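You operate a simulated robot arm through the tools that you are given. There is no shell and no other tool. Be economical: measure what you need, move in short steps, check, and stop when the job is done.

You run a simulated robot arm. Do the job below in one go: nothing can be reset, and whatever is moved stays where it is left.

JOB
Put things in order on the snack counter top. At the end: the green peg stands where the blue fob stood; the blue fob stands where the red ramekin stood; the pink trifle tub stands on top of the blue ice pack; the pink drink can (marked "Cherry Soda") is on the white saucer; the red ramekin stands where the pink trifle tub stood; whatever was shut is shut again. Leave all else as you found it, and nothing knocked over.

It is judged by the outcome, as a careful person would: the job done as asked, and still so three seconds after it is handed in. It fails if anything else is knocked over, pushed out of place, dropped, spilled or broken.

ROBOT AND FRAMES
A 7-joint arm with a two-finger parallel gripper, fixed in place. Base frame: the origin is at the foot of the arm, x ahead of it, y to its left, z up; the work surface is at about z = 0. Lengths are in m, angles in degrees, forces in N, time in s.
With the tool pointing down near the work surface it reaches from about 0.22 to 0.58 m from the base axis. Its first joint turns from -66.0 to 66.0 degrees. Payload 2.5 kg.
The TCP is the grasp point between the finger pads, 0.023 m short of the fingertips. In the tool frame z runs along the fingers and y along their closing line. Largest opening 0.094 m; finger width 0.038, thickness 0.01; the body of the gripper, 0.054 by 0.096 m, starts 0.039 m behind the TCP.
Orientation is that of the tool frame in the base frame, as a unit quaternion [x, y, z, w]. With the fingers straight down and closing along the base's y, the tool's x points along the base's -x, its y along +y and its z along -z.

CONTROLS
- The arm moves only by the tool arm_command. Its argument "deltas" is a list of rows, each a list of 7 numbers: the turn, a rotation vector about the tool's x, y, z in degrees, then the shift along the tool's x, y, z in m, then the finger opening in m, from 0 to 0.094. In form: [[ax, ay, az, tx, ty, tz, fingers], ...]. A call has 1 to 8 rows; each row is the pose to reach, as a shift and turn from the pose commanded when the call began, along the tool's axes at that moment. Each row takes 0.2 s and may step no farther than 0.05 m and 8.6 degrees from the row before; otherwise, or with a gripper value out of range, the whole call is refused. Where a pose cannot be reached the arm comes as near as it can. A force on the tool above 40 N (or 10 N above the force at the start of the call, whichever is more), or a blocked arm, ends the call early, and 0.2 s more pass. Each finger travels about 0.108 m/s and halts on what it meets, pressing with about 30 N; the grip force reading is that of the motor and also rises with nothing between the fingers. The clock runs only during rows and for 0.2 s after the last one: add rows that repeat a pose to give the fingers time. The reply holds the time, the measured pose of the TCP, the force on the tool along the base axes, the opening and the grip force, in the units named above and with some noise.
- Cameras (640 x 400 px; columns grow to the right, rows downward): "scene" is fixed at [0.1068, -0.4008, 0.5469]; the picture's right is [0.95, -0.32, 0.00], its down [-0.18, -0.53, -0.83] and it looks along [0.27, 0.79, -0.56] (base axes); focal length 320 px, centre (320, 200). "wrist" rides on the gripper at [0.086, 0.016, -0.074] in the tool frame; the picture's right is [-0.18, 0.98, 0.00], its down [-0.58, -0.11, -0.81] and it looks along [-0.79, -0.15, 0.59] (tool axes); focal length 243 px, centre (320, 200). There is no depth. A picture from a camera that has moved, and an enlarged one, comes with that camera's place and axes in the base frame and with its lens. The place of the scene camera against the robot may be out by one fixed shift of up to 0.018 m in any direction.
- get_image(camera): a new picture of that camera. No time passes.
- zoom(camera, box): a new picture of the part [left, top, right, bottom] of that camera's present view, enlarged. No time passes.
- finish_job(): hands the job in; it is judged then, once.

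Work in short steps. Places have to be worked out from the pictures, the camera data and where the tool is seen: move nearer, look again, correct. Check each grasp and each placing, and mend what went wrong. You have 120 turns and 76 pictures in all, those below and enlarged ones among them. Open the gripper and draw the arm clear of the work before you hand the job in, unless the task says otherwise; then end with one line.

The tools are called after ">>>" as a command line: name --pt "numbers of a row" for each row, then --argument value for the rest, lists and objects as JSON in quotes. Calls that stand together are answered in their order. arm_command: Moves the arm, as the interface text tells. Its arguments: {"type":"object","properties":{"deltas":{"type":"array"}},"required":["deltas"]} The other tools are called the same way: get_image (camera) takes a picture; zoom (camera, box) takes an enlarged picture of a part of a camera's view; finish_job () hands the job in.

At the start:

```text
t: 0.0
position: [0.2563, 0.2714, 0.3085]
tool_rot: [-0.001, 1.0, 0.0, 0.0]
ft_force: [0.2, -0.1, 0.5]
grip_width: 0.0935
grip_force: 0.2
```

scene: 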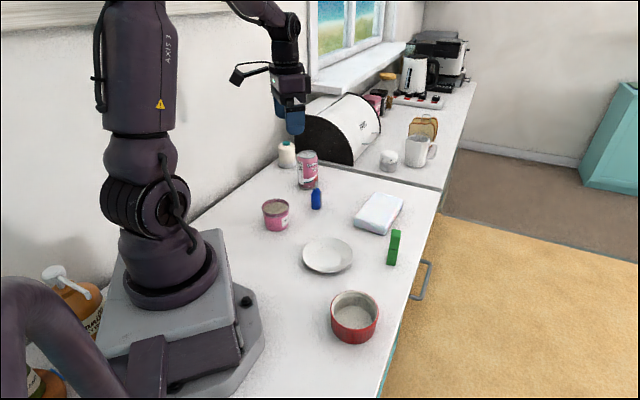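
wrist: 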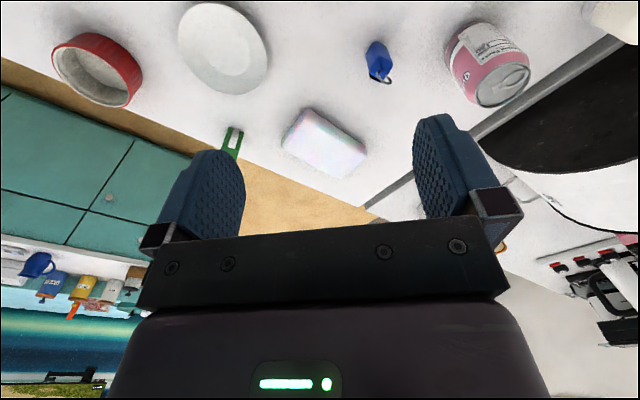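

I'll first look closely at the objects to identify them and read the labels.

>>> zoom --camera "scene" --box '[240, 80, 450, 211]'

>>> zoom --camera "scene" --box '[240, 170, 450, 301]'

>>> zoom --camera "wrist" --box '[340, 0, 640, 188]'

```text
3.05 times, centred on (345, 146) of scene
camera zoom: at [0.1068, -0.4008, 0.5469], right [0.95, -0.32, 0.0], down [-0.18, -0.53, -0.83], along [0.27, 0.79, -0.56], focal length 976 px, centre (244, 366)
```

zoom: 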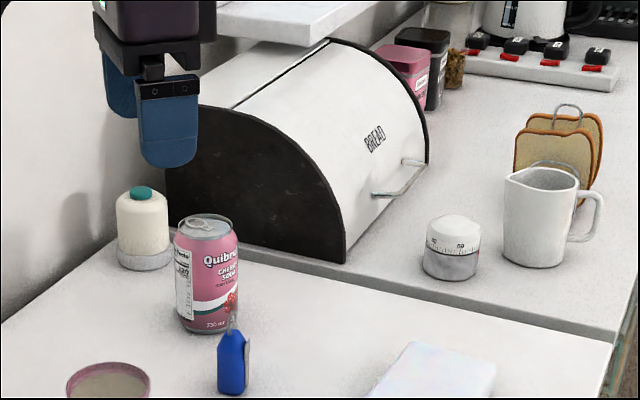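

```text
3.05 times, centred on (345, 236) of scene
camera zoom: at [0.1068, -0.4008, 0.5469], right [0.95, -0.32, 0.0], down [-0.18, -0.53, -0.83], along [0.27, 0.79, -0.56], focal length 976 px, centre (244, 92)
```

zoom: 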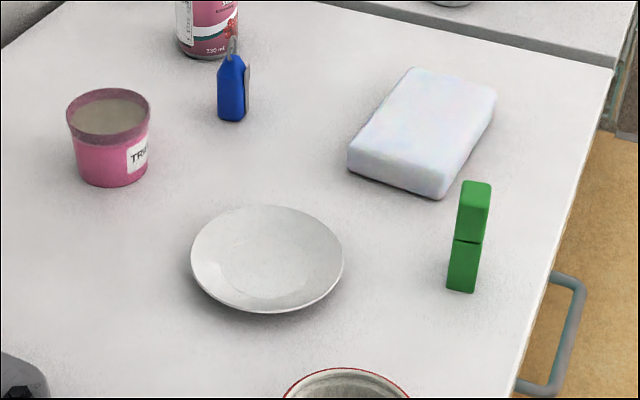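

```text
2.13 times, centred on (490, 94) of wrist
camera zoom: at [0.1699, 0.2886, 0.3844], right [0.18, 0.98, 0.0], down [0.58, -0.11, 0.81], along [0.79, -0.15, -0.59], focal length 516 px, centre (-42, 426)
```

zoom: 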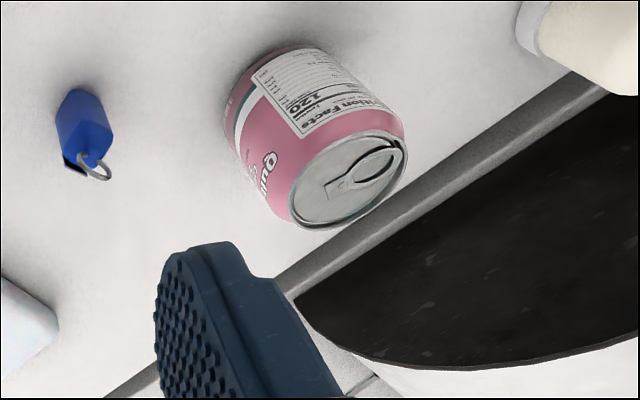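

The can, fob, tub, saucer, ramekin and peg are identified. The pale block at about (0.48, 0.21) is likely the ice pack, so I'll enlarge it and the other objects from the wrist camera.

>>> zoom --camera "wrist" --box '[200, 0, 440, 200]'

>>> zoom --camera "scene" --box '[340, 180, 420, 240]'

>>> zoom --camera "scene" --box '[300, 220, 460, 400]'

```text
2.00 times, centred on (320, 100) of wrist
camera zoom: at [0.1699, 0.2886, 0.3844], right [0.18, 0.98, 0.0], down [0.58, -0.11, 0.81], along [0.79, -0.15, -0.59], focal length 485 px, centre (320, 400)
```

zoom: 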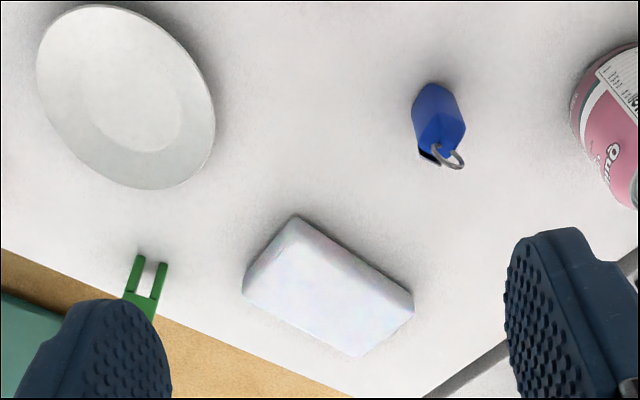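

```text
6.67 times, centred on (380, 210) of scene
camera zoom: at [0.1068, -0.4008, 0.5469], right [0.95, -0.32, 0.0], down [-0.18, -0.53, -0.83], along [0.27, 0.79, -0.56], focal length 2134 px, centre (-80, 133)
```

zoom: 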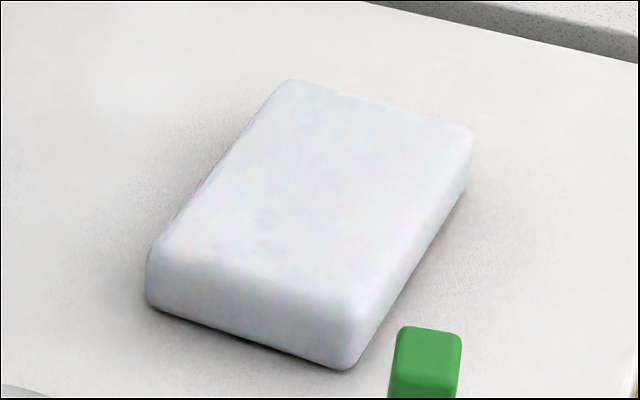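

```text
2.22 times, centred on (380, 310) of scene
camera zoom: at [0.1068, -0.4008, 0.5469], right [0.95, -0.32, 0.0], down [-0.18, -0.53, -0.83], along [0.27, 0.79, -0.56], focal length 711 px, centre (187, -44)
```

zoom: 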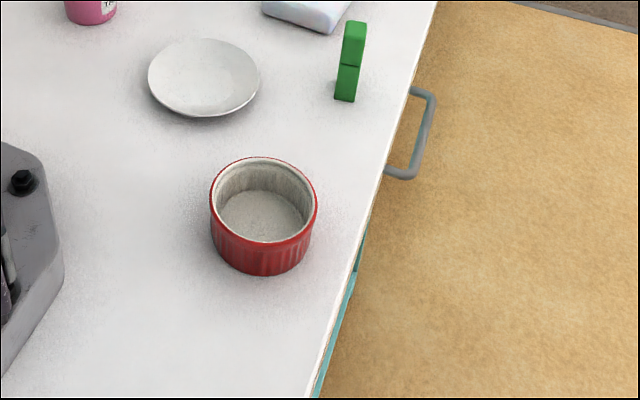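

The pack is pale blue, so I'll treat it as the ice pack. Next I move the tool back and down a little to see the trifle tub from the wrist camera.

>>> arm_command --pt "0 0 0 0.04 0 0.015 0.094" --pt "0 0 0 0.08 0 0.03 0.094" --pt "0 0 0 0.11 0 0.05 0.094" --pt "0 0 0 0.11 0 0.05 0.094"

>>> get_image --camera "wrist"

```text
t: 1.0
position: [0.1459, 0.2715, 0.2609]
tool_rot: [0.0, 1.0, 0.001, 0.001]
ft_force: [0.0, 0.2, -0.7]
grip_width: 0.0942
grip_force: 0.1
```

```text
67 pictures are left
camera wrist: at [0.0604, 0.2875, 0.3363], right [0.18, 0.98, 0.0], down [0.58, -0.11, 0.81], along [0.79, -0.15, -0.59], focal length 243 px, centre (320, 200)
```

wrist: 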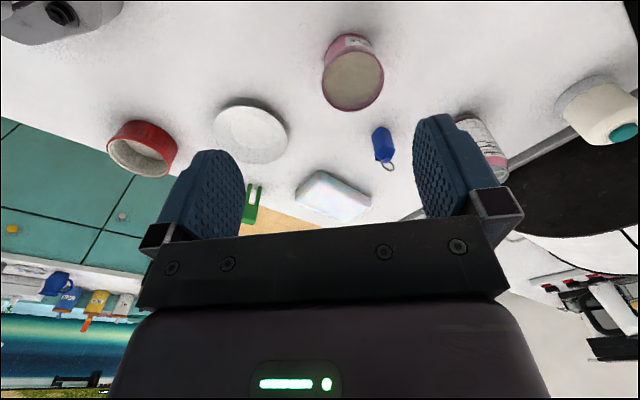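

The tub is at about (0.208, 0.299), with a rim around 0.07 m across and a height around 0.062 m. I move above it and look again closer.

>>> arm_command --pt "0 0 0 -0.02 0.009 0.035 0.094" --pt "0 0 0 -0.04 0.018 0.075 0.094" --pt "0 0 0 -0.062 0.0275 0.115 0.094" --pt "0 0 0 -0.062 0.0275 0.115 0.094"

>>> get_image --camera "wrist"

```text
t: 2.0
position: [0.2077, 0.298, 0.1435]
tool_rot: [0.0, 1.0, -0.001, 0.0]
ft_force: [0.6, -0.1, 0.1]
grip_width: 0.0939
grip_force: 0.0
```

```text
66 pictures are left
camera wrist: at [0.122, 0.3151, 0.2195], right [0.18, 0.98, 0.0], down [0.58, -0.11, 0.81], along [0.79, -0.15, -0.59], focal length 243 px, centre (320, 200)
```

wrist: 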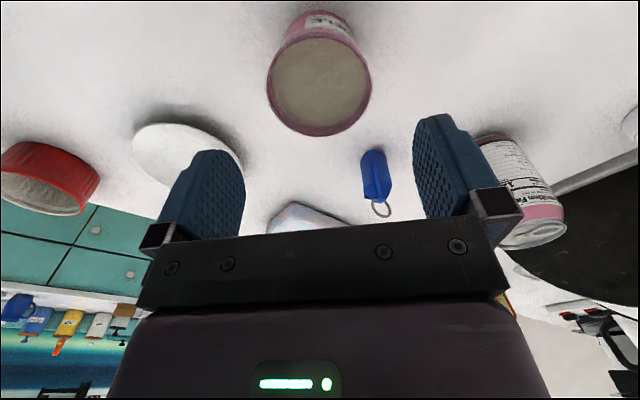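

The tub centre reads (0.205, 0.2985). I lower around it and close the fingers just under the rim.

>>> arm_command --pt "0 0 0 0.0025 0.0005 0.04 0.094" --pt "0 0 0 0.0025 0.0005 0.075 0.094" --pt "0 0 0 0.0025 0.0005 0.1 0.094" --pt "0 0 0 0.0025 0.0005 0.1 0.08" --pt "0 0 0 0.0025 0.0005 0.1 0.06" --pt "0 0 0 0.0025 0.0005 0.1 0.05" --pt "0 0 0 0.0025 0.0005 0.1 0.05"

>>> get_image --camera "wrist"

```text
t: 3.6
position: [0.2052, 0.3033, 0.0454]
tool_rot: [0.0, 1.0, 0.0, 0.0]
ft_force: [-0.1, 0.7, -0.2]
grip_width: 0.071
grip_force: 29.6
```

```text
65 pictures are left
camera wrist: at [0.1198, 0.3187, 0.1202], right [0.18, 0.98, 0.0], down [0.58, -0.11, 0.81], along [0.79, -0.15, -0.59], focal length 243 px, centre (320, 200)
```

wrist: 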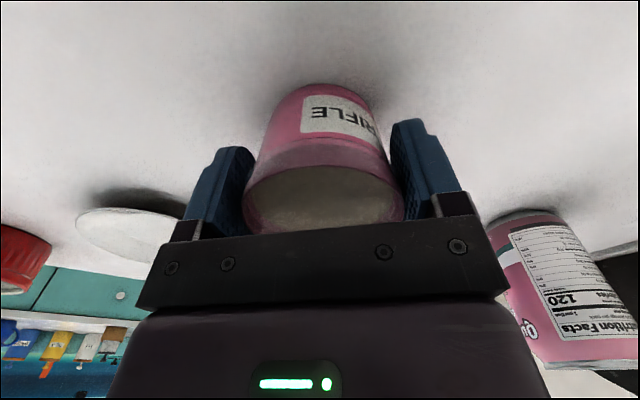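

The tub is gripped at an opening of 0.071 m, with its centre at about (0.205, 0.302). I lift it and move high towards the pack so the pack shows above the tub in the wrist view.

>>> arm_command --pt "0 0 0 0 0 -0.03 0.05" --pt "0 0 0 0 0 -0.07 0.05" --pt "0 0 0 0 0 -0.115 0.05" --pt "0 0 0 -0.03 -0.008 -0.15 0.05" --pt "0 0 0 -0.07 -0.02 -0.18 0.05" --pt "0 0 0 -0.11 -0.03 -0.21 0.05" --pt "0 0 0 -0.15 -0.04 -0.24 0.05" --pt "0 0 0 -0.185 -0.05 -0.27 0.05"

>>> get_image --camera "wrist"

```text
refused: row 5 steps farther than a row can; nothing moved
```

```text
64 pictures are left
camera wrist: at [0.1198, 0.3187, 0.1202], right [0.18, 0.98, 0.0], down [0.58, -0.11, 0.81], along [0.79, -0.15, -0.59], focal length 243 px, centre (320, 200)
```

wrist: 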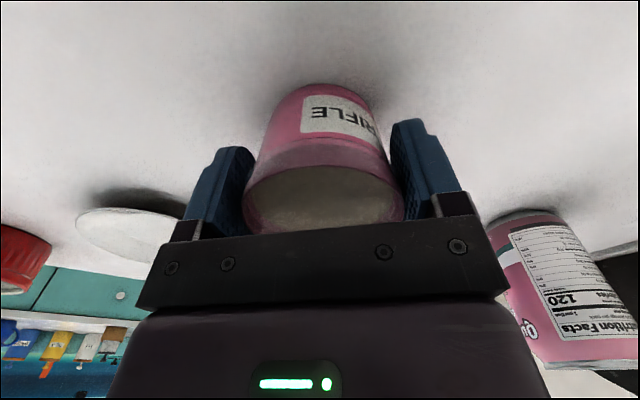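

A step was too long, so nothing moved. I retry with smaller steps.

>>> arm_command --pt "0 0 0 0 0 -0.03 0.05" --pt "0 0 0 0 0 -0.07 0.05" --pt "0 0 0 0 0 -0.115 0.05" --pt "0 0 0 -0.03 -0.008 -0.145 0.05" --pt "0 0 0 -0.065 -0.018 -0.17 0.05" --pt "0 0 0 -0.1 -0.028 -0.195 0.05" --pt "0 0 0 -0.135 -0.038 -0.22 0.05" --pt "0 0 0 -0.17 -0.048 -0.25 0.05"

>>> get_image --camera "wrist"

```text
t: 5.4
position: [0.3803, 0.2521, 0.2957]
tool_rot: [0.0, 1.0, 0.001, 0.0]
ft_force: [0.6, 0.2, -1.4]
grip_width: 0.0711
grip_force: 30.1
```

```text
63 pictures are left
camera wrist: at [0.2937, 0.2693, 0.3712], right [0.18, 0.98, 0.0], down [0.58, -0.11, 0.81], along [0.79, -0.15, -0.59], focal length 243 px, centre (320, 200)
```

wrist: 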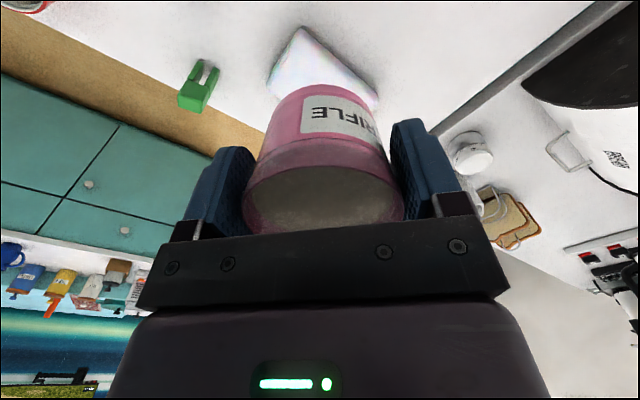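

From three corners the pack centre is about (0.497, 0.236), roughly 0.148 by 0.096 m. I carry the tub above it and check with both cameras.

>>> arm_command --pt "0 0 0 -0.03 -0.004 0.03 0.05" --pt "0 0 0 -0.06 -0.008 0.06 0.05" --pt "0 0 0 -0.09 -0.012 0.09 0.05" --pt "0 0 0 -0.117 -0.015 0.125 0.05" --pt "0 0 0 -0.117 -0.015 0.165 0.05" --pt "0 0 0 -0.117 -0.015 0.165 0.05"

>>> zoom --camera "scene" --box '[310, 120, 470, 260]'

>>> get_image --camera "wrist"

```text
t: 6.8
position: [0.4945, 0.2383, 0.1263]
tool_rot: [0.0, 1.0, 0.0, 0.0]
ft_force: [-0.5, -0.3, -1.9]
grip_width: 0.0714
grip_force: 29.4
```

```text
2.86 times, centred on (390, 190) of scene
camera zoom: at [0.1069, -0.4008, 0.5469], right [0.95, -0.32, 0.0], down [-0.18, -0.53, -0.83], along [0.27, 0.79, -0.56], focal length 915 px, centre (120, 229)
```

zoom: 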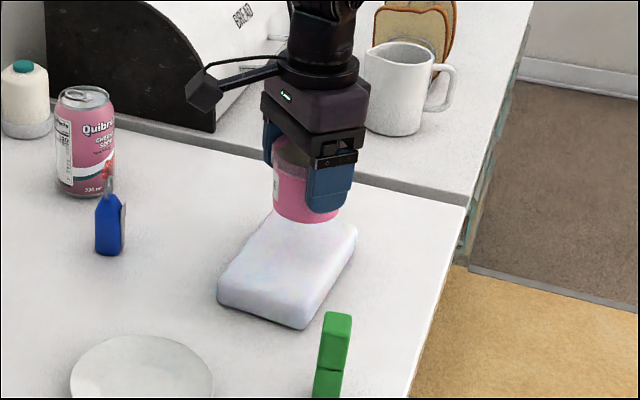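

```text
61 pictures are left
camera wrist: at [0.4094, 0.2549, 0.2004], right [0.18, 0.98, 0.0], down [0.58, -0.11, 0.81], along [0.79, -0.15, -0.59], focal length 243 px, centre (320, 200)
```

wrist: 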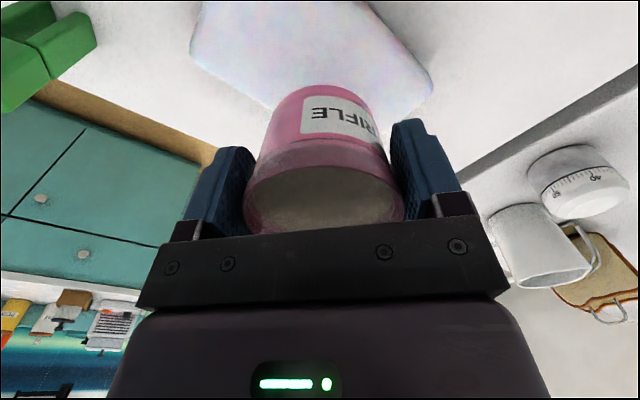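

The pack's side corners give a centre of (0.492, 0.239), which is where the tub now hangs. I lower it in small steps, watching the force.

>>> arm_command --pt "0 0 0 0 0 0.025 0.05" --pt "0 0 0 0 0 0.04 0.05" --pt "0 0 0 0 0 0.045 0.05" --pt "0 0 0 0 0 0.045 0.05"

>>> zoom --camera "scene" --box '[340, 150, 430, 240]'

```text
t: 7.8
position: [0.4933, 0.2384, 0.0867]
tool_rot: [0.0, 1.0, 0.0, 0.001]
ft_force: [-0.5, 0.4, -2.2]
grip_width: 0.0714
grip_force: 29.9
```

```text
4.44 times, centred on (385, 195) of scene
camera zoom: at [0.1069, -0.4008, 0.5469], right [0.95, -0.32, 0.0], down [-0.18, -0.53, -0.83], along [0.27, 0.79, -0.56], focal length 1423 px, centre (31, 222)
```

zoom: 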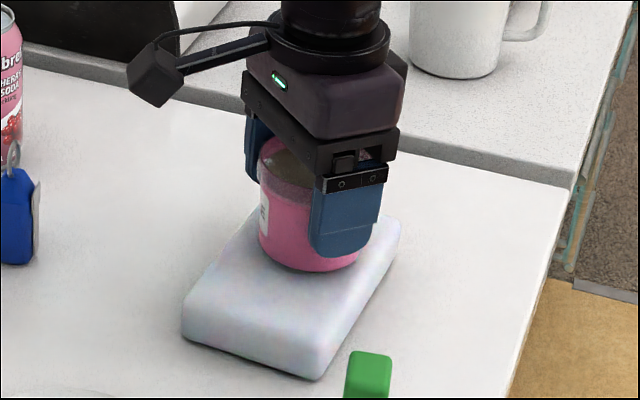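

The tub hangs just above the pack, so I lower it further in small steps.

>>> arm_command --pt "0 0 0 0 0 0.003 0.05" --pt "0 0 0 0 0 0.006 0.05" --pt "0 0 0 0 0 0.006 0.05"

```text
t: 8.6
position: [0.494, 0.2384, 0.0789]
tool_rot: [0.0, 1.0, 0.0, 0.0]
ft_force: [-0.1, 0.1, -1.8]
grip_width: 0.0714
grip_force: 30.1
```

>>> arm_command --pt "0 0 0 0 0 0.002 0.05" --pt "0 0 0 0 0 0.004 0.05" --pt "0 0 0 0 0 0.004 0.05"

```text
t: 9.4
position: [0.4946, 0.2379, 0.0773]
tool_rot: [0.0, 1.0, 0.001, 0.001]
ft_force: [-6.4, -1.8, 23.0]
grip_width: 0.0713
grip_force: 29.9
```

Contact came at about z 0.077 with 23 N. I back off 2 mm, open the fingers and lift straight up.

>>> arm_command --pt "0 0 0 0 0 -0.002 0.05" --pt "0 0 0 0 0 -0.002 0.08" --pt "0 0 0 0 0 -0.002 0.094" --pt "0 0 0 0 0 -0.002 0.094" --pt "0 0 0 0 0 -0.03 0.094" --pt "0 0 0 0 0 -0.07 0.094" --pt "0 0 0 0 0 -0.11 0.094" --pt "0 0 0 0 0 -0.15 0.094"

>>> get_image --camera "scene"

```text
t: 11.2
position: [0.4922, 0.2364, 0.2234]
tool_rot: [0.0, 1.0, 0.0, 0.0]
ft_force: [0.8, -0.8, -0.2]
grip_width: 0.0939
grip_force: 0.2
```

```text
59 pictures are left
```

scene: 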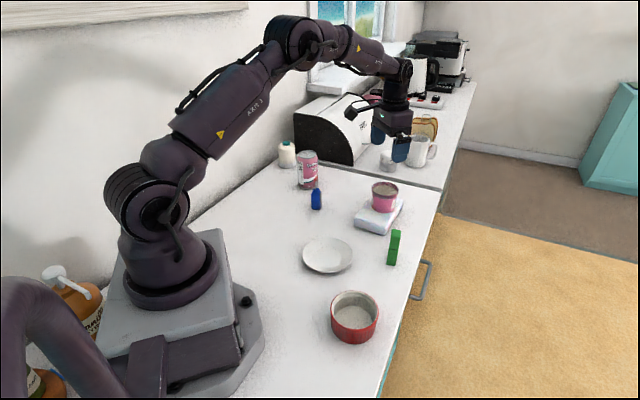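

The tub stands on the pack. Next is the ramekin, near (0.27, -0.04), so I move above it.

>>> arm_command --pt "0 0 0 0.028 -0.0345 0 0.094" --pt "0 0 0 0.056 -0.069 0 0.094" --pt "0 0 0 0.084 -0.1035 0 0.094" --pt "0 0 0 0.112 -0.138 0 0.094" --pt "0 0 0 0.14 -0.1725 0 0.094" --pt "0 0 0 0.168 -0.207 0 0.094" --pt "0 0 0 0.196 -0.2415 0 0.094" --pt "0 0 0 0.224 -0.276 0.01 0.094"

>>> arm_command --pt "0 0 0 0 0 0.03 0.094" --pt "0 0 0 0 0 0.06 0.094" --pt "0 0 0 0 0 0.06 0.094"

>>> get_image --camera "wrist"

```text
t: 13.0
position: [0.2673, -0.041, 0.212]
tool_rot: [-0.001, 1.0, -0.001, 0.0]
ft_force: [0.4, -0.2, -0.7]
grip_width: 0.094
grip_force: 0.0
```

```text
t: 13.8
position: [0.2693, -0.0388, 0.1532]
tool_rot: [0.0, 1.0, 0.0, 0.0]
ft_force: [1.0, 0.0, 0.2]
grip_width: 0.0939
grip_force: 0.1
```

```text
58 pictures are left
camera wrist: at [0.1835, -0.0226, 0.2285], right [0.18, 0.98, 0.0], down [0.58, -0.11, 0.81], along [0.79, -0.15, -0.59], focal length 243 px, centre (320, 200)
```

wrist: 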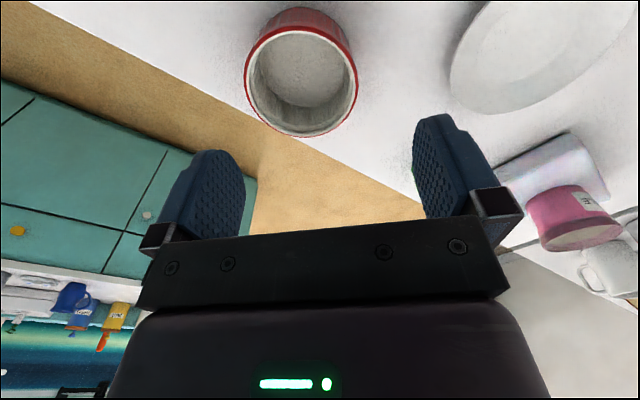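

The ramekin centre is about (0.273, -0.054) with an outer diameter near 0.087 m. That is too tight to grip across, so I'll pinch its +y wall with one finger inside, descending partway first to check.

>>> arm_command --pt "0 0 0 -0.0037 0.013 0.02 0.07" --pt "0 0 0 -0.0037 0.026 0.04 0.055" --pt "0 0 0 -0.0037 0.026 0.06 0.055" --pt "0 0 0 -0.0037 0.026 0.06 0.055"

>>> get_image --camera "wrist"

>>> zoom --camera "scene" --box '[280, 220, 440, 380]'

```text
t: 14.8
position: [0.2714, -0.0146, 0.0956]
tool_rot: [-0.001, 1.0, 0.0, 0.0]
ft_force: [0.1, 0.5, 1.0]
grip_width: 0.0552
grip_force: 0.0
```

```text
57 pictures are left
camera wrist: at [0.185, 0.0027, 0.1697], right [0.18, 0.98, 0.0], down [0.58, -0.11, 0.81], along [0.79, -0.15, -0.59], focal length 243 px, centre (320, 200)
```

wrist: 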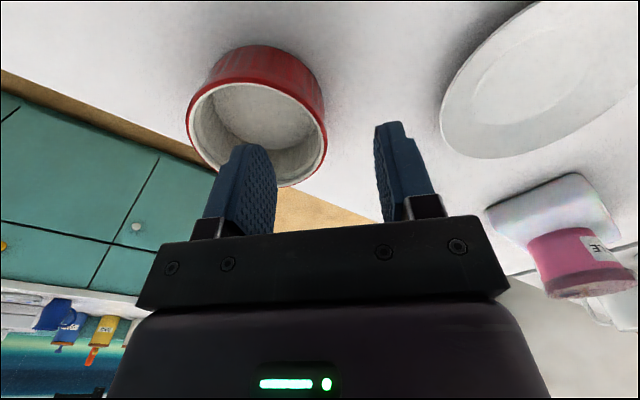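

```text
2.50 times, centred on (360, 300) of scene
camera zoom: at [0.1069, -0.4008, 0.5469], right [0.95, -0.32, 0.0], down [-0.18, -0.53, -0.83], along [0.27, 0.79, -0.56], focal length 800 px, centre (220, -50)
```

zoom: 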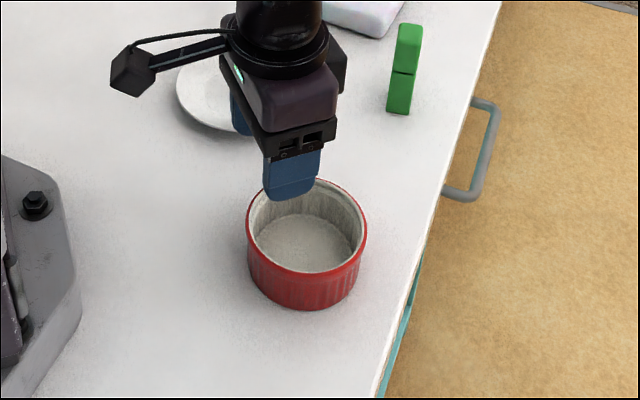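

The inner finger is over the bowl and the outer one clears the wall. I descend to z 0.04 and close on the wall.

>>> arm_command --pt "0 0 0 0 0.002 0.03 0.055" --pt "0 0 0 0 0.002 0.0555 0.055" --pt "0 0 0 0 0.002 0.0555 0.055" --pt "0 0 0 0 0.002 0.0555 0.04" --pt "0 0 0 0 0.002 0.0555 0.02" --pt "0 0 0 0 0.002 0.0555 0.0" --pt "0 0 0 0 0.002 0.0555 0.0"

>>> get_image --camera "wrist"

```text
t: 16.4
position: [0.2713, -0.0131, 0.0379]
tool_rot: [0.001, 1.0, 0.0, 0.0]
ft_force: [-1.6, -0.7, 11.9]
grip_width: 0.011
grip_force: 30.2
```

```text
55 pictures are left
camera wrist: at [0.1857, 0.0045, 0.1125], right [0.18, 0.98, 0.0], down [0.58, -0.11, 0.81], along [0.79, -0.15, -0.59], focal length 243 px, centre (320, 200)
```

wrist: 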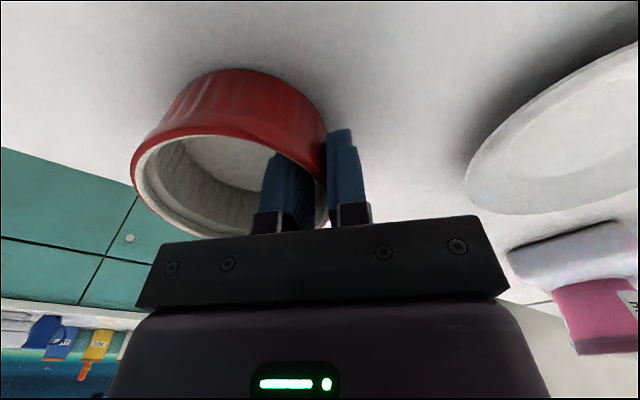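

The wall is gripped at a width of 0.011 m. I lift and check that the ramekin hangs level.

>>> arm_command --pt "0 0 0 0 0 -0.02 0.0" --pt "0 0 0 0 0 -0.05 0.0" --pt "0 0 0 0 0 -0.09 0.0" --pt "0 0 0 0 0 -0.12 0.0" --pt "0 0 0 0 0 -0.12 0.0"

>>> get_image --camera "wrist"

```text
t: 17.6
position: [0.2718, -0.0134, 0.1603]
tool_rot: [0.0, 1.0, 0.0, 0.0]
ft_force: [-0.2, 0.2, -2.0]
grip_width: 0.01
grip_force: 29.9
```

```text
54 pictures are left
camera wrist: at [0.1862, 0.0042, 0.2345], right [0.18, 0.98, 0.0], down [0.58, -0.11, 0.81], along [0.79, -0.15, -0.59], focal length 243 px, centre (320, 200)
```

wrist: 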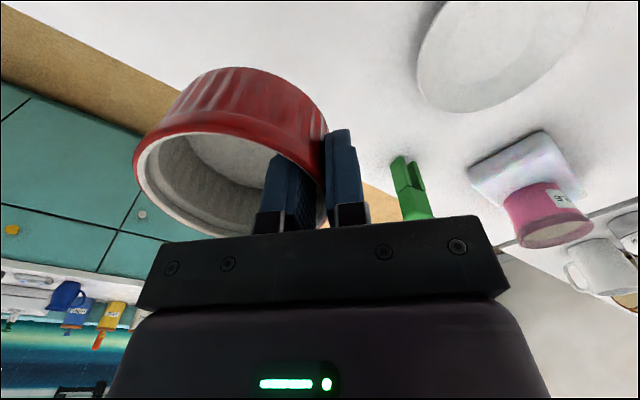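

The ramekin hangs level. I carry it to the tub's old spot, with the TCP target at (0.205, 0.340).

>>> arm_command --pt "0 0 0 0.0083 0.0442 0 0.0" --pt "0 0 0 0.0166 0.0884 0 0.0" --pt "0 0 0 0.0249 0.1326 0 0.0" --pt "0 0 0 0.0332 0.1768 0 0.0" --pt "0 0 0 0.0415 0.221 0 0.0" --pt "0 0 0 0.0498 0.2652 0 0.0" --pt "0 0 0 0.0581 0.3094 0 0.0" --pt "0 0 0 0.0664 0.3536 0 0.0"

>>> arm_command --pt "0 0 0 0 0 0.03 0.0" --pt "0 0 0 0 0 0.07 0.0" --pt "0 0 0 0 0 0.1 0.0" --pt "0 0 0 0 0 0.11 0.0" --pt "0 0 0 0 0 0.11 0.0"

>>> get_image --camera "wrist"

```text
t: 19.4
position: [0.2062, 0.3439, 0.1578]
tool_rot: [0.001, 1.0, 0.0, 0.0]
ft_force: [0.1, 0.7, -1.0]
grip_width: 0.0096
grip_force: 29.8
```

```text
t: 20.6
position: [0.2051, 0.3422, 0.0462]
tool_rot: [-0.001, 1.0, 0.0, 0.001]
ft_force: [0.3, -0.1, -2.4]
grip_width: 0.0096
grip_force: 29.5
```

```text
53 pictures are left
camera wrist: at [0.1189, 0.3593, 0.1211], right [0.18, 0.98, 0.0], down [0.58, -0.11, 0.81], along [0.79, -0.15, -0.59], focal length 243 px, centre (320, 200)
```

wrist: 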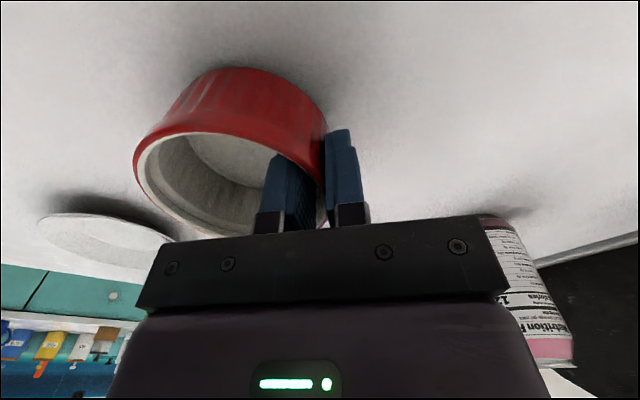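

It is about 8 mm above the counter, so I lower it gently to contact.

>>> arm_command --pt "0 0 0 0 0.0 0.004 0.0" --pt "0 0 0 0 0.0 0.007 0.0" --pt "0 0 0 0 0.0 0.007 0.0"

```text
t: 21.4
position: [0.2036, 0.3431, 0.0394]
tool_rot: [-0.001, 1.0, 0.0, 0.0]
ft_force: [-2.1, -0.2, 6.7]
grip_width: 0.0099
grip_force: 29.6
```

Light contact is felt, so I release to 0.055 m and lift.

>>> arm_command --pt "0 0 0 0 0 0 0.02" --pt "0 0 0 0 0 0 0.04" --pt "0 0 0 0 0 0 0.05" --pt "0 0 0 0 0 -0.02 0.05" --pt "0 0 0 0 0 -0.06 0.05" --pt "0 0 0 0 0 -0.1 0.06" --pt "0 0 0 0 0 -0.14 0.094" --pt "0 0 0 0 0 -0.17 0.094"

>>> get_image --camera "scene"

>>> get_image --camera "wrist"

```text
t: 23.2
position: [0.2056, 0.3447, 0.2118]
tool_rot: [-0.001, 1.0, 0.0, 0.0]
ft_force: [-0.6, -0.4, -0.3]
grip_width: 0.0943
grip_force: 0.1
```

```text
52 pictures are left
```

scene: 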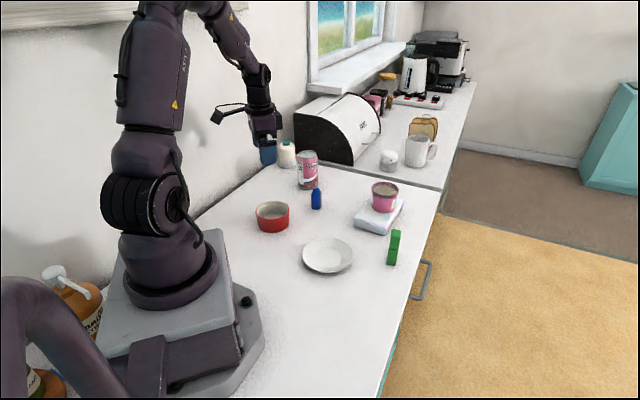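

```text
51 pictures are left
camera wrist: at [0.1196, 0.3607, 0.2859], right [0.18, 0.98, 0.0], down [0.58, -0.11, 0.81], along [0.79, -0.15, -0.59], focal length 243 px, centre (320, 200)
```

wrist: 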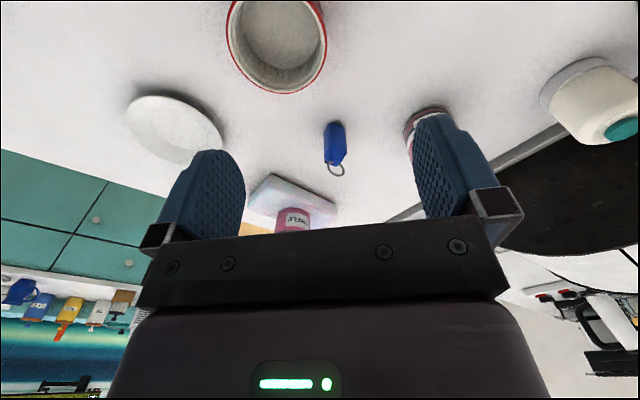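

The ramekin is in the tub's place, possibly a few millimetres off. I compare it at the same zoom used before.

>>> zoom --camera "scene" --box '[240, 170, 450, 301]'

```text
3.05 times, centred on (345, 236) of scene
camera zoom: at [0.1068, -0.4008, 0.5469], right [0.95, -0.32, 0.0], down [-0.18, -0.53, -0.83], along [0.27, 0.79, -0.56], focal length 976 px, centre (244, 92)
```

zoom: 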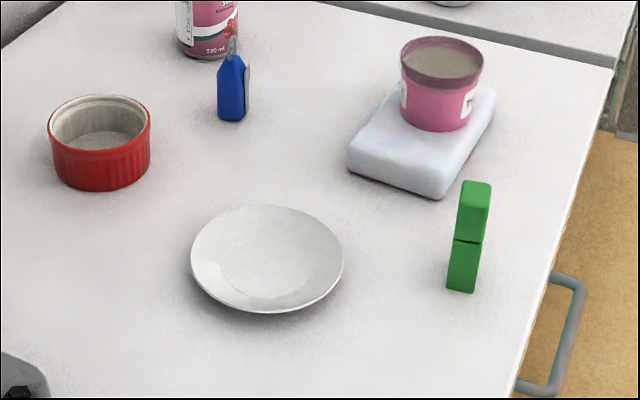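

The ramekin sits about (-0.009, +0.006) m off the tub's old position. I'll re-grip the wall and correct that: first descend and close, then lift slightly.

>>> arm_command --pt "0 0 0 0.002 0 0.045 0.05" --pt "0 0 0 0.002 0 0.09 0.05" --pt "0 0 0 0.002 0 0.135 0.05" --pt "0 0 0 0.002 0 0.167 0.05" --pt "0 0 0 0.002 0 0.167 0.05" --pt "0 0 0 0.002 0 0.167 0.02" --pt "0 0 0 0.002 0 0.167 0.0" --pt "0 0 0 0.002 0 0.167 0.0"

>>> arm_command --pt "0 0 0 0 0 -0.015 0.0" --pt "0 0 0 -0.009 -0.007 -0.015 0.0" --pt "0 0 0 -0.009 -0.007 -0.015 0.0" --pt "0 0 0 -0.009 -0.007 -0.005 0.0" --pt "0 0 0 -0.009 -0.007 -0.001 0.0" --pt "0 0 0 -0.009 -0.007 -0.001 0.0"

>>> zoom --camera "scene" --box '[240, 170, 450, 301]'

```text
t: 25.0
position: [0.2006, 0.3423, 0.0447]
tool_rot: [0.001, 1.0, 0.0, 0.0]
ft_force: [-1.8, -0.4, 8.3]
grip_width: 0.0101
grip_force: 30.1
```

```text
t: 26.4
position: [0.2103, 0.3351, 0.0467]
tool_rot: [0.001, 1.0, 0.001, 0.001]
ft_force: [-2.7, 1.4, 11.3]
grip_width: 0.0095
grip_force: 30.3
```

```text
3.05 times, centred on (345, 236) of scene
camera zoom: at [0.1068, -0.4008, 0.5468], right [0.95, -0.32, 0.0], down [-0.18, -0.53, -0.83], along [0.27, 0.79, -0.56], focal length 976 px, centre (244, 92)
```

zoom: 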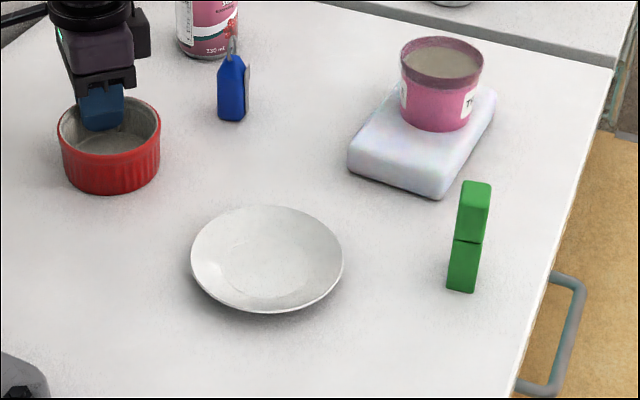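

The ramekin's base is now centred where the tub's was, so I release and lift.

>>> arm_command --pt "0 0 0 0 0 0 0.02" --pt "0 0 0 0 0 0 0.04" --pt "0 0 0 0 0 0 0.05" --pt "0 0 0 0 0 -0.02 0.05" --pt "0 0 0 0 0 -0.06 0.05" --pt "0 0 0 0 0 -0.1 0.06" --pt "0 0 0 0 0 -0.13 0.06" --pt "0 0 0 0 0 -0.13 0.06"

>>> get_image --camera "wrist"

```text
t: 28.2
position: [0.2084, 0.334, 0.1759]
tool_rot: [-0.001, 1.0, 0.001, 0.0]
ft_force: [-0.4, 0.7, -0.2]
grip_width: 0.06
grip_force: 0.1
```

```text
48 pictures are left
camera wrist: at [0.123, 0.3506, 0.2509], right [0.18, 0.98, 0.0], down [0.58, -0.11, 0.81], along [0.79, -0.15, -0.59], focal length 243 px, centre (320, 200)
```

wrist: 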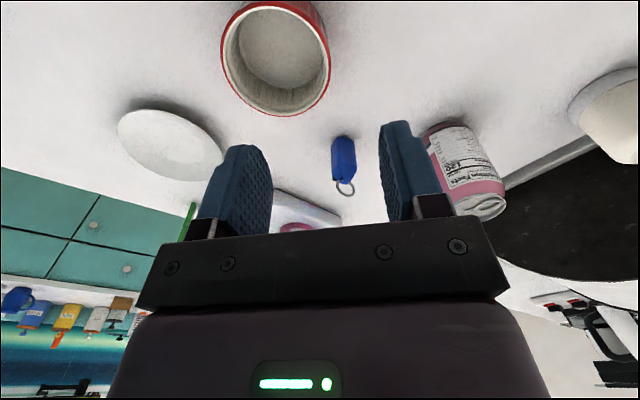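

Next is the fob, near (0.335, 0.342). I move closer to see its shape and yaw.

>>> arm_command --pt "0 0 0 -0.03 0.004 0.02 0.07" --pt "0 0 0 -0.06 0.008 0.045 0.07" --pt "0 0 0 -0.06 0.008 0.045 0.07"

>>> zoom --camera "wrist" --box '[240, 50, 440, 190]'

>>> zoom --camera "scene" --box '[290, 170, 350, 220]'

```text
t: 29.0
position: [0.2713, 0.3405, 0.1286]
tool_rot: [0.0, 1.0, 0.0, 0.0]
ft_force: [1.4, 0.4, 0.7]
grip_width: 0.07
grip_force: 0.0
```

```text
2.86 times, centred on (340, 120) of wrist
camera zoom: at [0.1863, 0.3579, 0.2037], right [0.18, 0.98, 0.0], down [0.58, -0.11, 0.81], along [0.79, -0.15, -0.59], focal length 693 px, centre (263, 429)
```

zoom: 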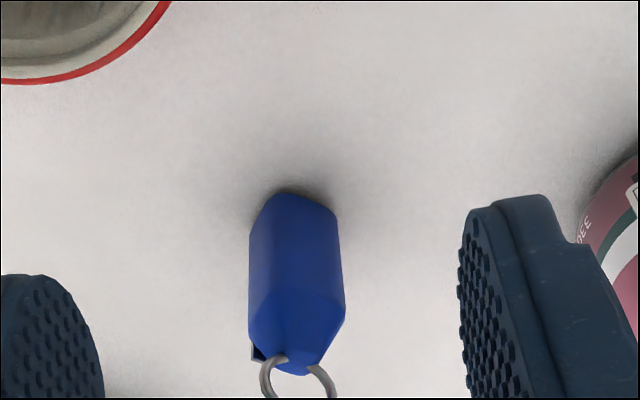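

```text
8.00 times, centred on (320, 195) of scene
camera zoom: at [0.1069, -0.4008, 0.5469], right [0.95, -0.32, 0.0], down [-0.18, -0.53, -0.83], along [0.27, 0.79, -0.56], focal length 2561 px, centre (320, 240)
```

zoom: 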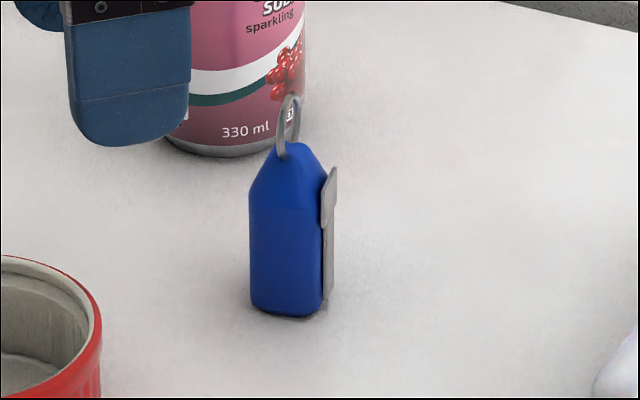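

The fob body is about 25 mm square, with a clip on its far side, turned about 24° from my closing line. I turn the tool 24° and move above it at roughly (0.342, 0.340).

>>> arm_command --pt "0 0 8 -0.025 0 0 0.07" --pt "0 0 16 -0.05 0 0 0.07" --pt "0 0 24 -0.071 0 0 0.07" --pt "0 0 24 -0.071 0 0.01 0.07"

>>> get_image --camera "wrist"

>>> zoom --camera "scene" --box '[280, 150, 360, 220]'

```text
t: 30.0
position: [0.3435, 0.3404, 0.1224]
tool_rot: [0.209, 0.978, 0.0, 0.0]
ft_force: [-0.1, -0.1, 0.6]
grip_width: 0.0702
grip_force: 0.1
```

```text
45 pictures are left
camera wrist: at [0.2718, 0.3915, 0.1975], right [0.57, 0.82, 0.0], down [0.49, -0.34, 0.81], along [0.66, -0.46, -0.59], focal length 243 px, centre (320, 200)
```

wrist: 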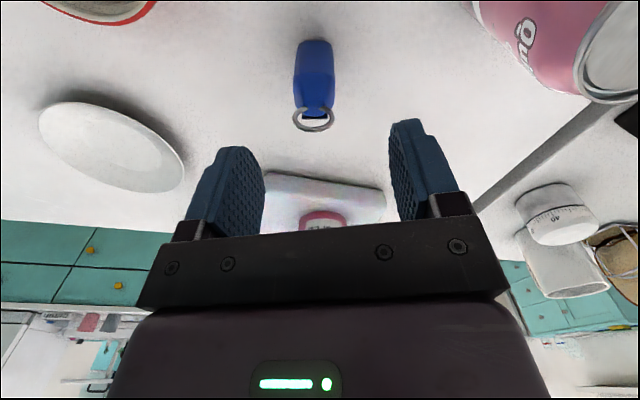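

```text
5.71 times, centred on (320, 185) of scene
camera zoom: at [0.1068, -0.4008, 0.5469], right [0.95, -0.32, 0.0], down [-0.18, -0.53, -0.83], along [0.27, 0.79, -0.56], focal length 1829 px, centre (320, 286)
```

zoom: 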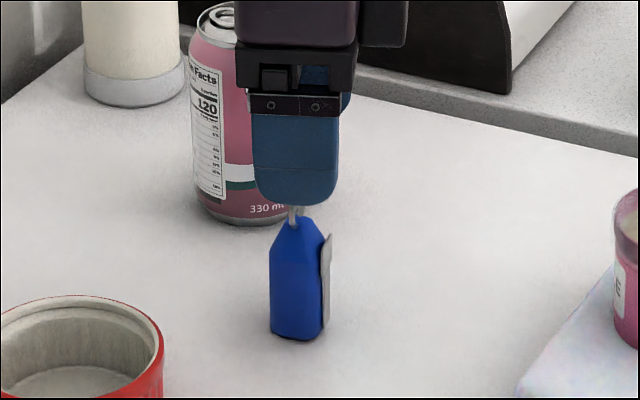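

The fob is centred between the fingers and the yaw matches. I descend to z≈0.042 and close.

>>> arm_command --pt "0 0 0 0 0 0.04 0.07" --pt "0 0 0 0 0 0.079 0.07" --pt "0 0 0 0 0 0.079 0.05" --pt "0 0 0 0 0 0.079 0.03" --pt "0 0 0 0 0 0.079 0.015" --pt "0 0 0 0 0 0.079 0.015"

>>> get_image --camera "wrist"

```text
t: 30.9
position: [0.3487, 0.3448, 0.0475]
tool_rot: [0.209, 0.978, 0.004, 0.003]
ft_force: [-2.0, -3.9, 18.8]
grip_width: 0.0355
grip_force: 5.5
stopped in row 4: the force on the tool passed its limit (the readings are from after the stop); the commanded pose is now the measured one
```

```text
43 pictures are left
camera wrist: at [0.2758, 0.3949, 0.1223], right [0.57, 0.82, 0.01], down [0.48, -0.34, 0.81], along [0.67, -0.45, -0.59], focal length 243 px, centre (320, 200)
```

wrist: 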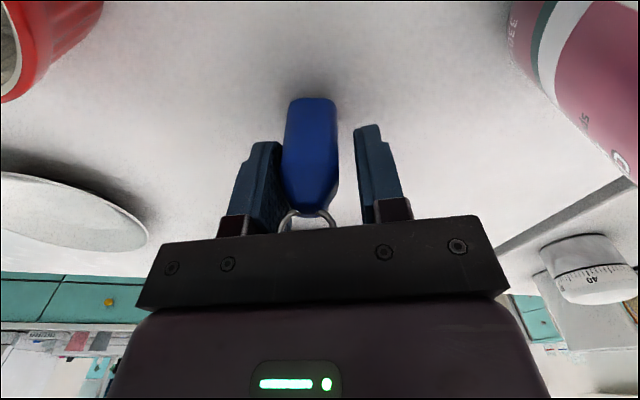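

A limit was hit: the ring seems to be touching the palm, and the left finger touched first. I open a bit, rise 10 mm and re-centre.

>>> arm_command --pt "0 0 0 0 0 0 0.05" --pt "0 0 0 0 -0.002 -0.004 0.06" --pt "0 0 0 0 -0.005 -0.01 0.06" --pt "0 0 0 0 -0.005 -0.01 0.06"

>>> get_image --camera "wrist"

>>> zoom --camera "scene" --box '[280, 150, 360, 220]'

```text
t: 31.9
position: [0.3443, 0.3394, 0.0548]
tool_rot: [0.208, 0.978, 0.003, 0.001]
ft_force: [0.1, -0.6, 0.6]
grip_width: 0.0602
grip_force: 0.0
```

```text
42 pictures are left
camera wrist: at [0.2725, 0.3895, 0.1293], right [0.57, 0.82, 0.01], down [0.48, -0.34, 0.81], along [0.67, -0.46, -0.59], focal length 243 px, centre (320, 200)
```

wrist: 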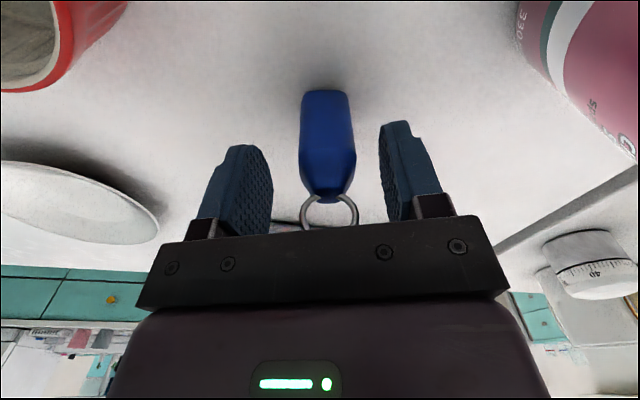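

```text
5.71 times, centred on (320, 185) of scene
camera zoom: at [0.1068, -0.4008, 0.5469], right [0.95, -0.32, 0.0], down [-0.18, -0.53, -0.83], along [0.27, 0.79, -0.56], focal length 1829 px, centre (320, 286)
```

zoom: 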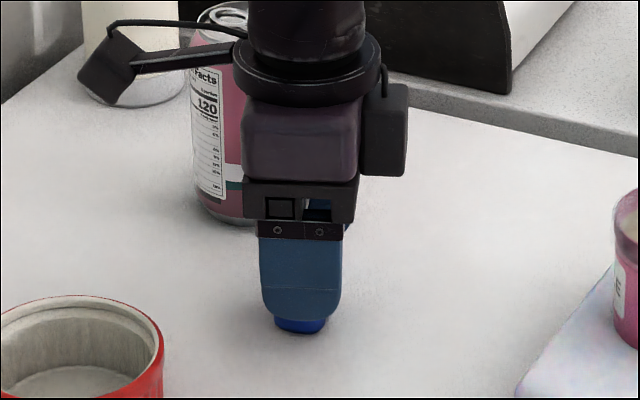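

The fob stayed upright but moved about 5 mm. Its original spot was about (0.342, 0.3415), and it is now about 4 mm towards +tool y, so I shift and close at this height.

>>> arm_command --pt "0 0 0 0 0.0045 0.002 0.06" --pt "0 0 0 0 0.0045 0.003 0.06" --pt "0 0 0 0 0.0045 0.003 0.045" --pt "0 0 0 0 0.0045 0.003 0.03" --pt "0 0 0 0 0.0045 0.003 0.015" --pt "0 0 0 0 0.0045 0.003 0.01" --pt "0 0 0 0 0.0045 0.003 0.01"

>>> get_image --camera "wrist"

```text
t: 33.5
position: [0.3451, 0.3442, 0.0523]
tool_rot: [0.208, 0.978, 0.004, 0.003]
ft_force: [-0.9, -0.2, 0.0]
grip_width: 0.0269
grip_force: 29.5
```

```text
40 pictures are left
camera wrist: at [0.2742, 0.3941, 0.1269], right [0.57, 0.82, 0.01], down [0.48, -0.34, 0.81], along [0.67, -0.46, -0.59], focal length 243 px, centre (320, 200)
```

wrist: 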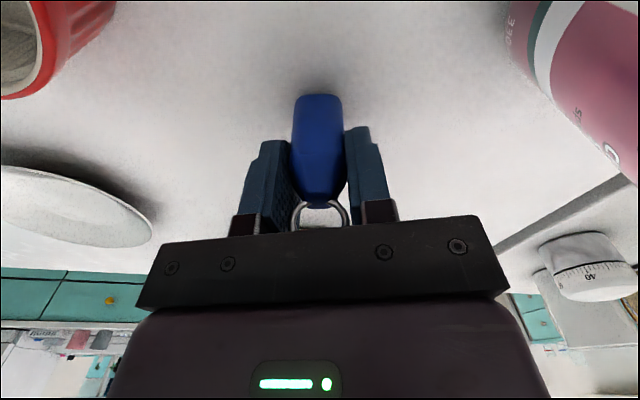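

The fob is held at a width of 0.027 m. I lift it and carry it towards the ramekin's old place at (0.271, -0.053).

>>> arm_command --pt "0 0 0 0 0 -0.03 0.01" --pt "0 0 0 0 0 -0.07 0.01" --pt "0 0 0 0 0 -0.1 0.01" --pt "0 0 0 -0.01 -0.042 -0.1 0.01" --pt "0 0 0 -0.02 -0.086 -0.1 0.01" --pt "0 0 0 -0.03 -0.13 -0.1 0.01" --pt "0 0 0 -0.04 -0.174 -0.1 0.01" --pt "0 0 0 -0.05 -0.218 -0.1 0.01"

>>> arm_command --pt "0 0 0 -0.01 -0.044 0 0.01" --pt "0 0 0 -0.02 -0.088 0 0.01" --pt "0 0 0 -0.03 -0.132 0 0.01" --pt "0 0 0 -0.0412 -0.176 0 0.01" --pt "0 0 0 -0.0412 -0.176 0.03 0.01" --pt "0 0 0 -0.0412 -0.176 0.06 0.01" --pt "0 0 0 -0.0412 -0.176 0.06 0.01"

>>> get_image --camera "wrist"

>>> get_image --camera "scene"

```text
t: 35.3
position: [0.3039, 0.1234, 0.1517]
tool_rot: [0.207, 0.978, 0.003, 0.003]
ft_force: [0.5, -0.1, -0.7]
grip_width: 0.0267
grip_force: 30.6
```

```text
t: 36.9
position: [0.2725, -0.0508, 0.0903]
tool_rot: [0.207, 0.978, 0.003, 0.003]
ft_force: [0.0, 0.4, 0.0]
grip_width: 0.0265
grip_force: 29.7
```

```text
39 pictures are left
camera wrist: at [0.2003, -0.001, 0.1649], right [0.57, 0.82, 0.01], down [0.48, -0.34, 0.81], along [0.67, -0.46, -0.59], focal length 243 px, centre (320, 200)
```

wrist: 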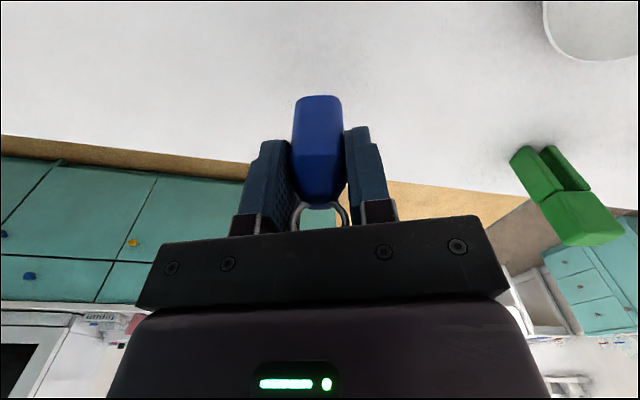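

```text
38 pictures are left
```

scene: 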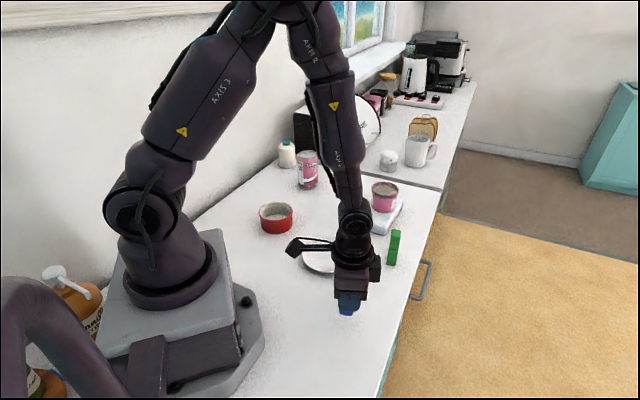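

I lower the fob to the counter: 35 mm down, then small steps.

>>> arm_command --pt "0 0 0 0.003 -0.001 0.02 0.01" --pt "0 0 0 0.003 -0.001 0.033 0.01" --pt "0 0 0 0.003 -0.001 0.036 0.01" --pt "0 0 0 0.003 -0.001 0.036 0.01"

```text
t: 37.9
position: [0.2666, -0.052, 0.056]
tool_rot: [0.207, 0.978, 0.003, 0.002]
ft_force: [0.4, 0.0, -0.3]
grip_width: 0.0264
grip_force: 29.9
```

>>> arm_command --pt "0 0 0 0 0 0.002 0.01" --pt "0 0 0 0 0 0.004 0.01" --pt "0 0 0 0 0 0.004 0.01"

>>> zoom --camera "scene" --box '[310, 250, 400, 340]'

```text
t: 38.7
position: [0.2664, -0.0525, 0.0504]
tool_rot: [0.209, 0.978, 0.003, 0.003]
ft_force: [-2.5, 2.3, 29.9]
grip_width: 0.0266
grip_force: 30.4
```

```text
4.44 times, centred on (355, 295) of scene
camera zoom: at [0.1068, -0.4008, 0.5469], right [0.95, -0.32, 0.0], down [-0.18, -0.53, -0.83], along [0.27, 0.79, -0.56], focal length 1423 px, centre (164, -222)
```

zoom: 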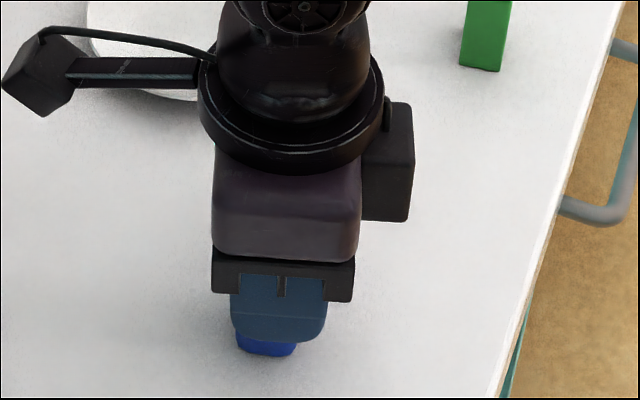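

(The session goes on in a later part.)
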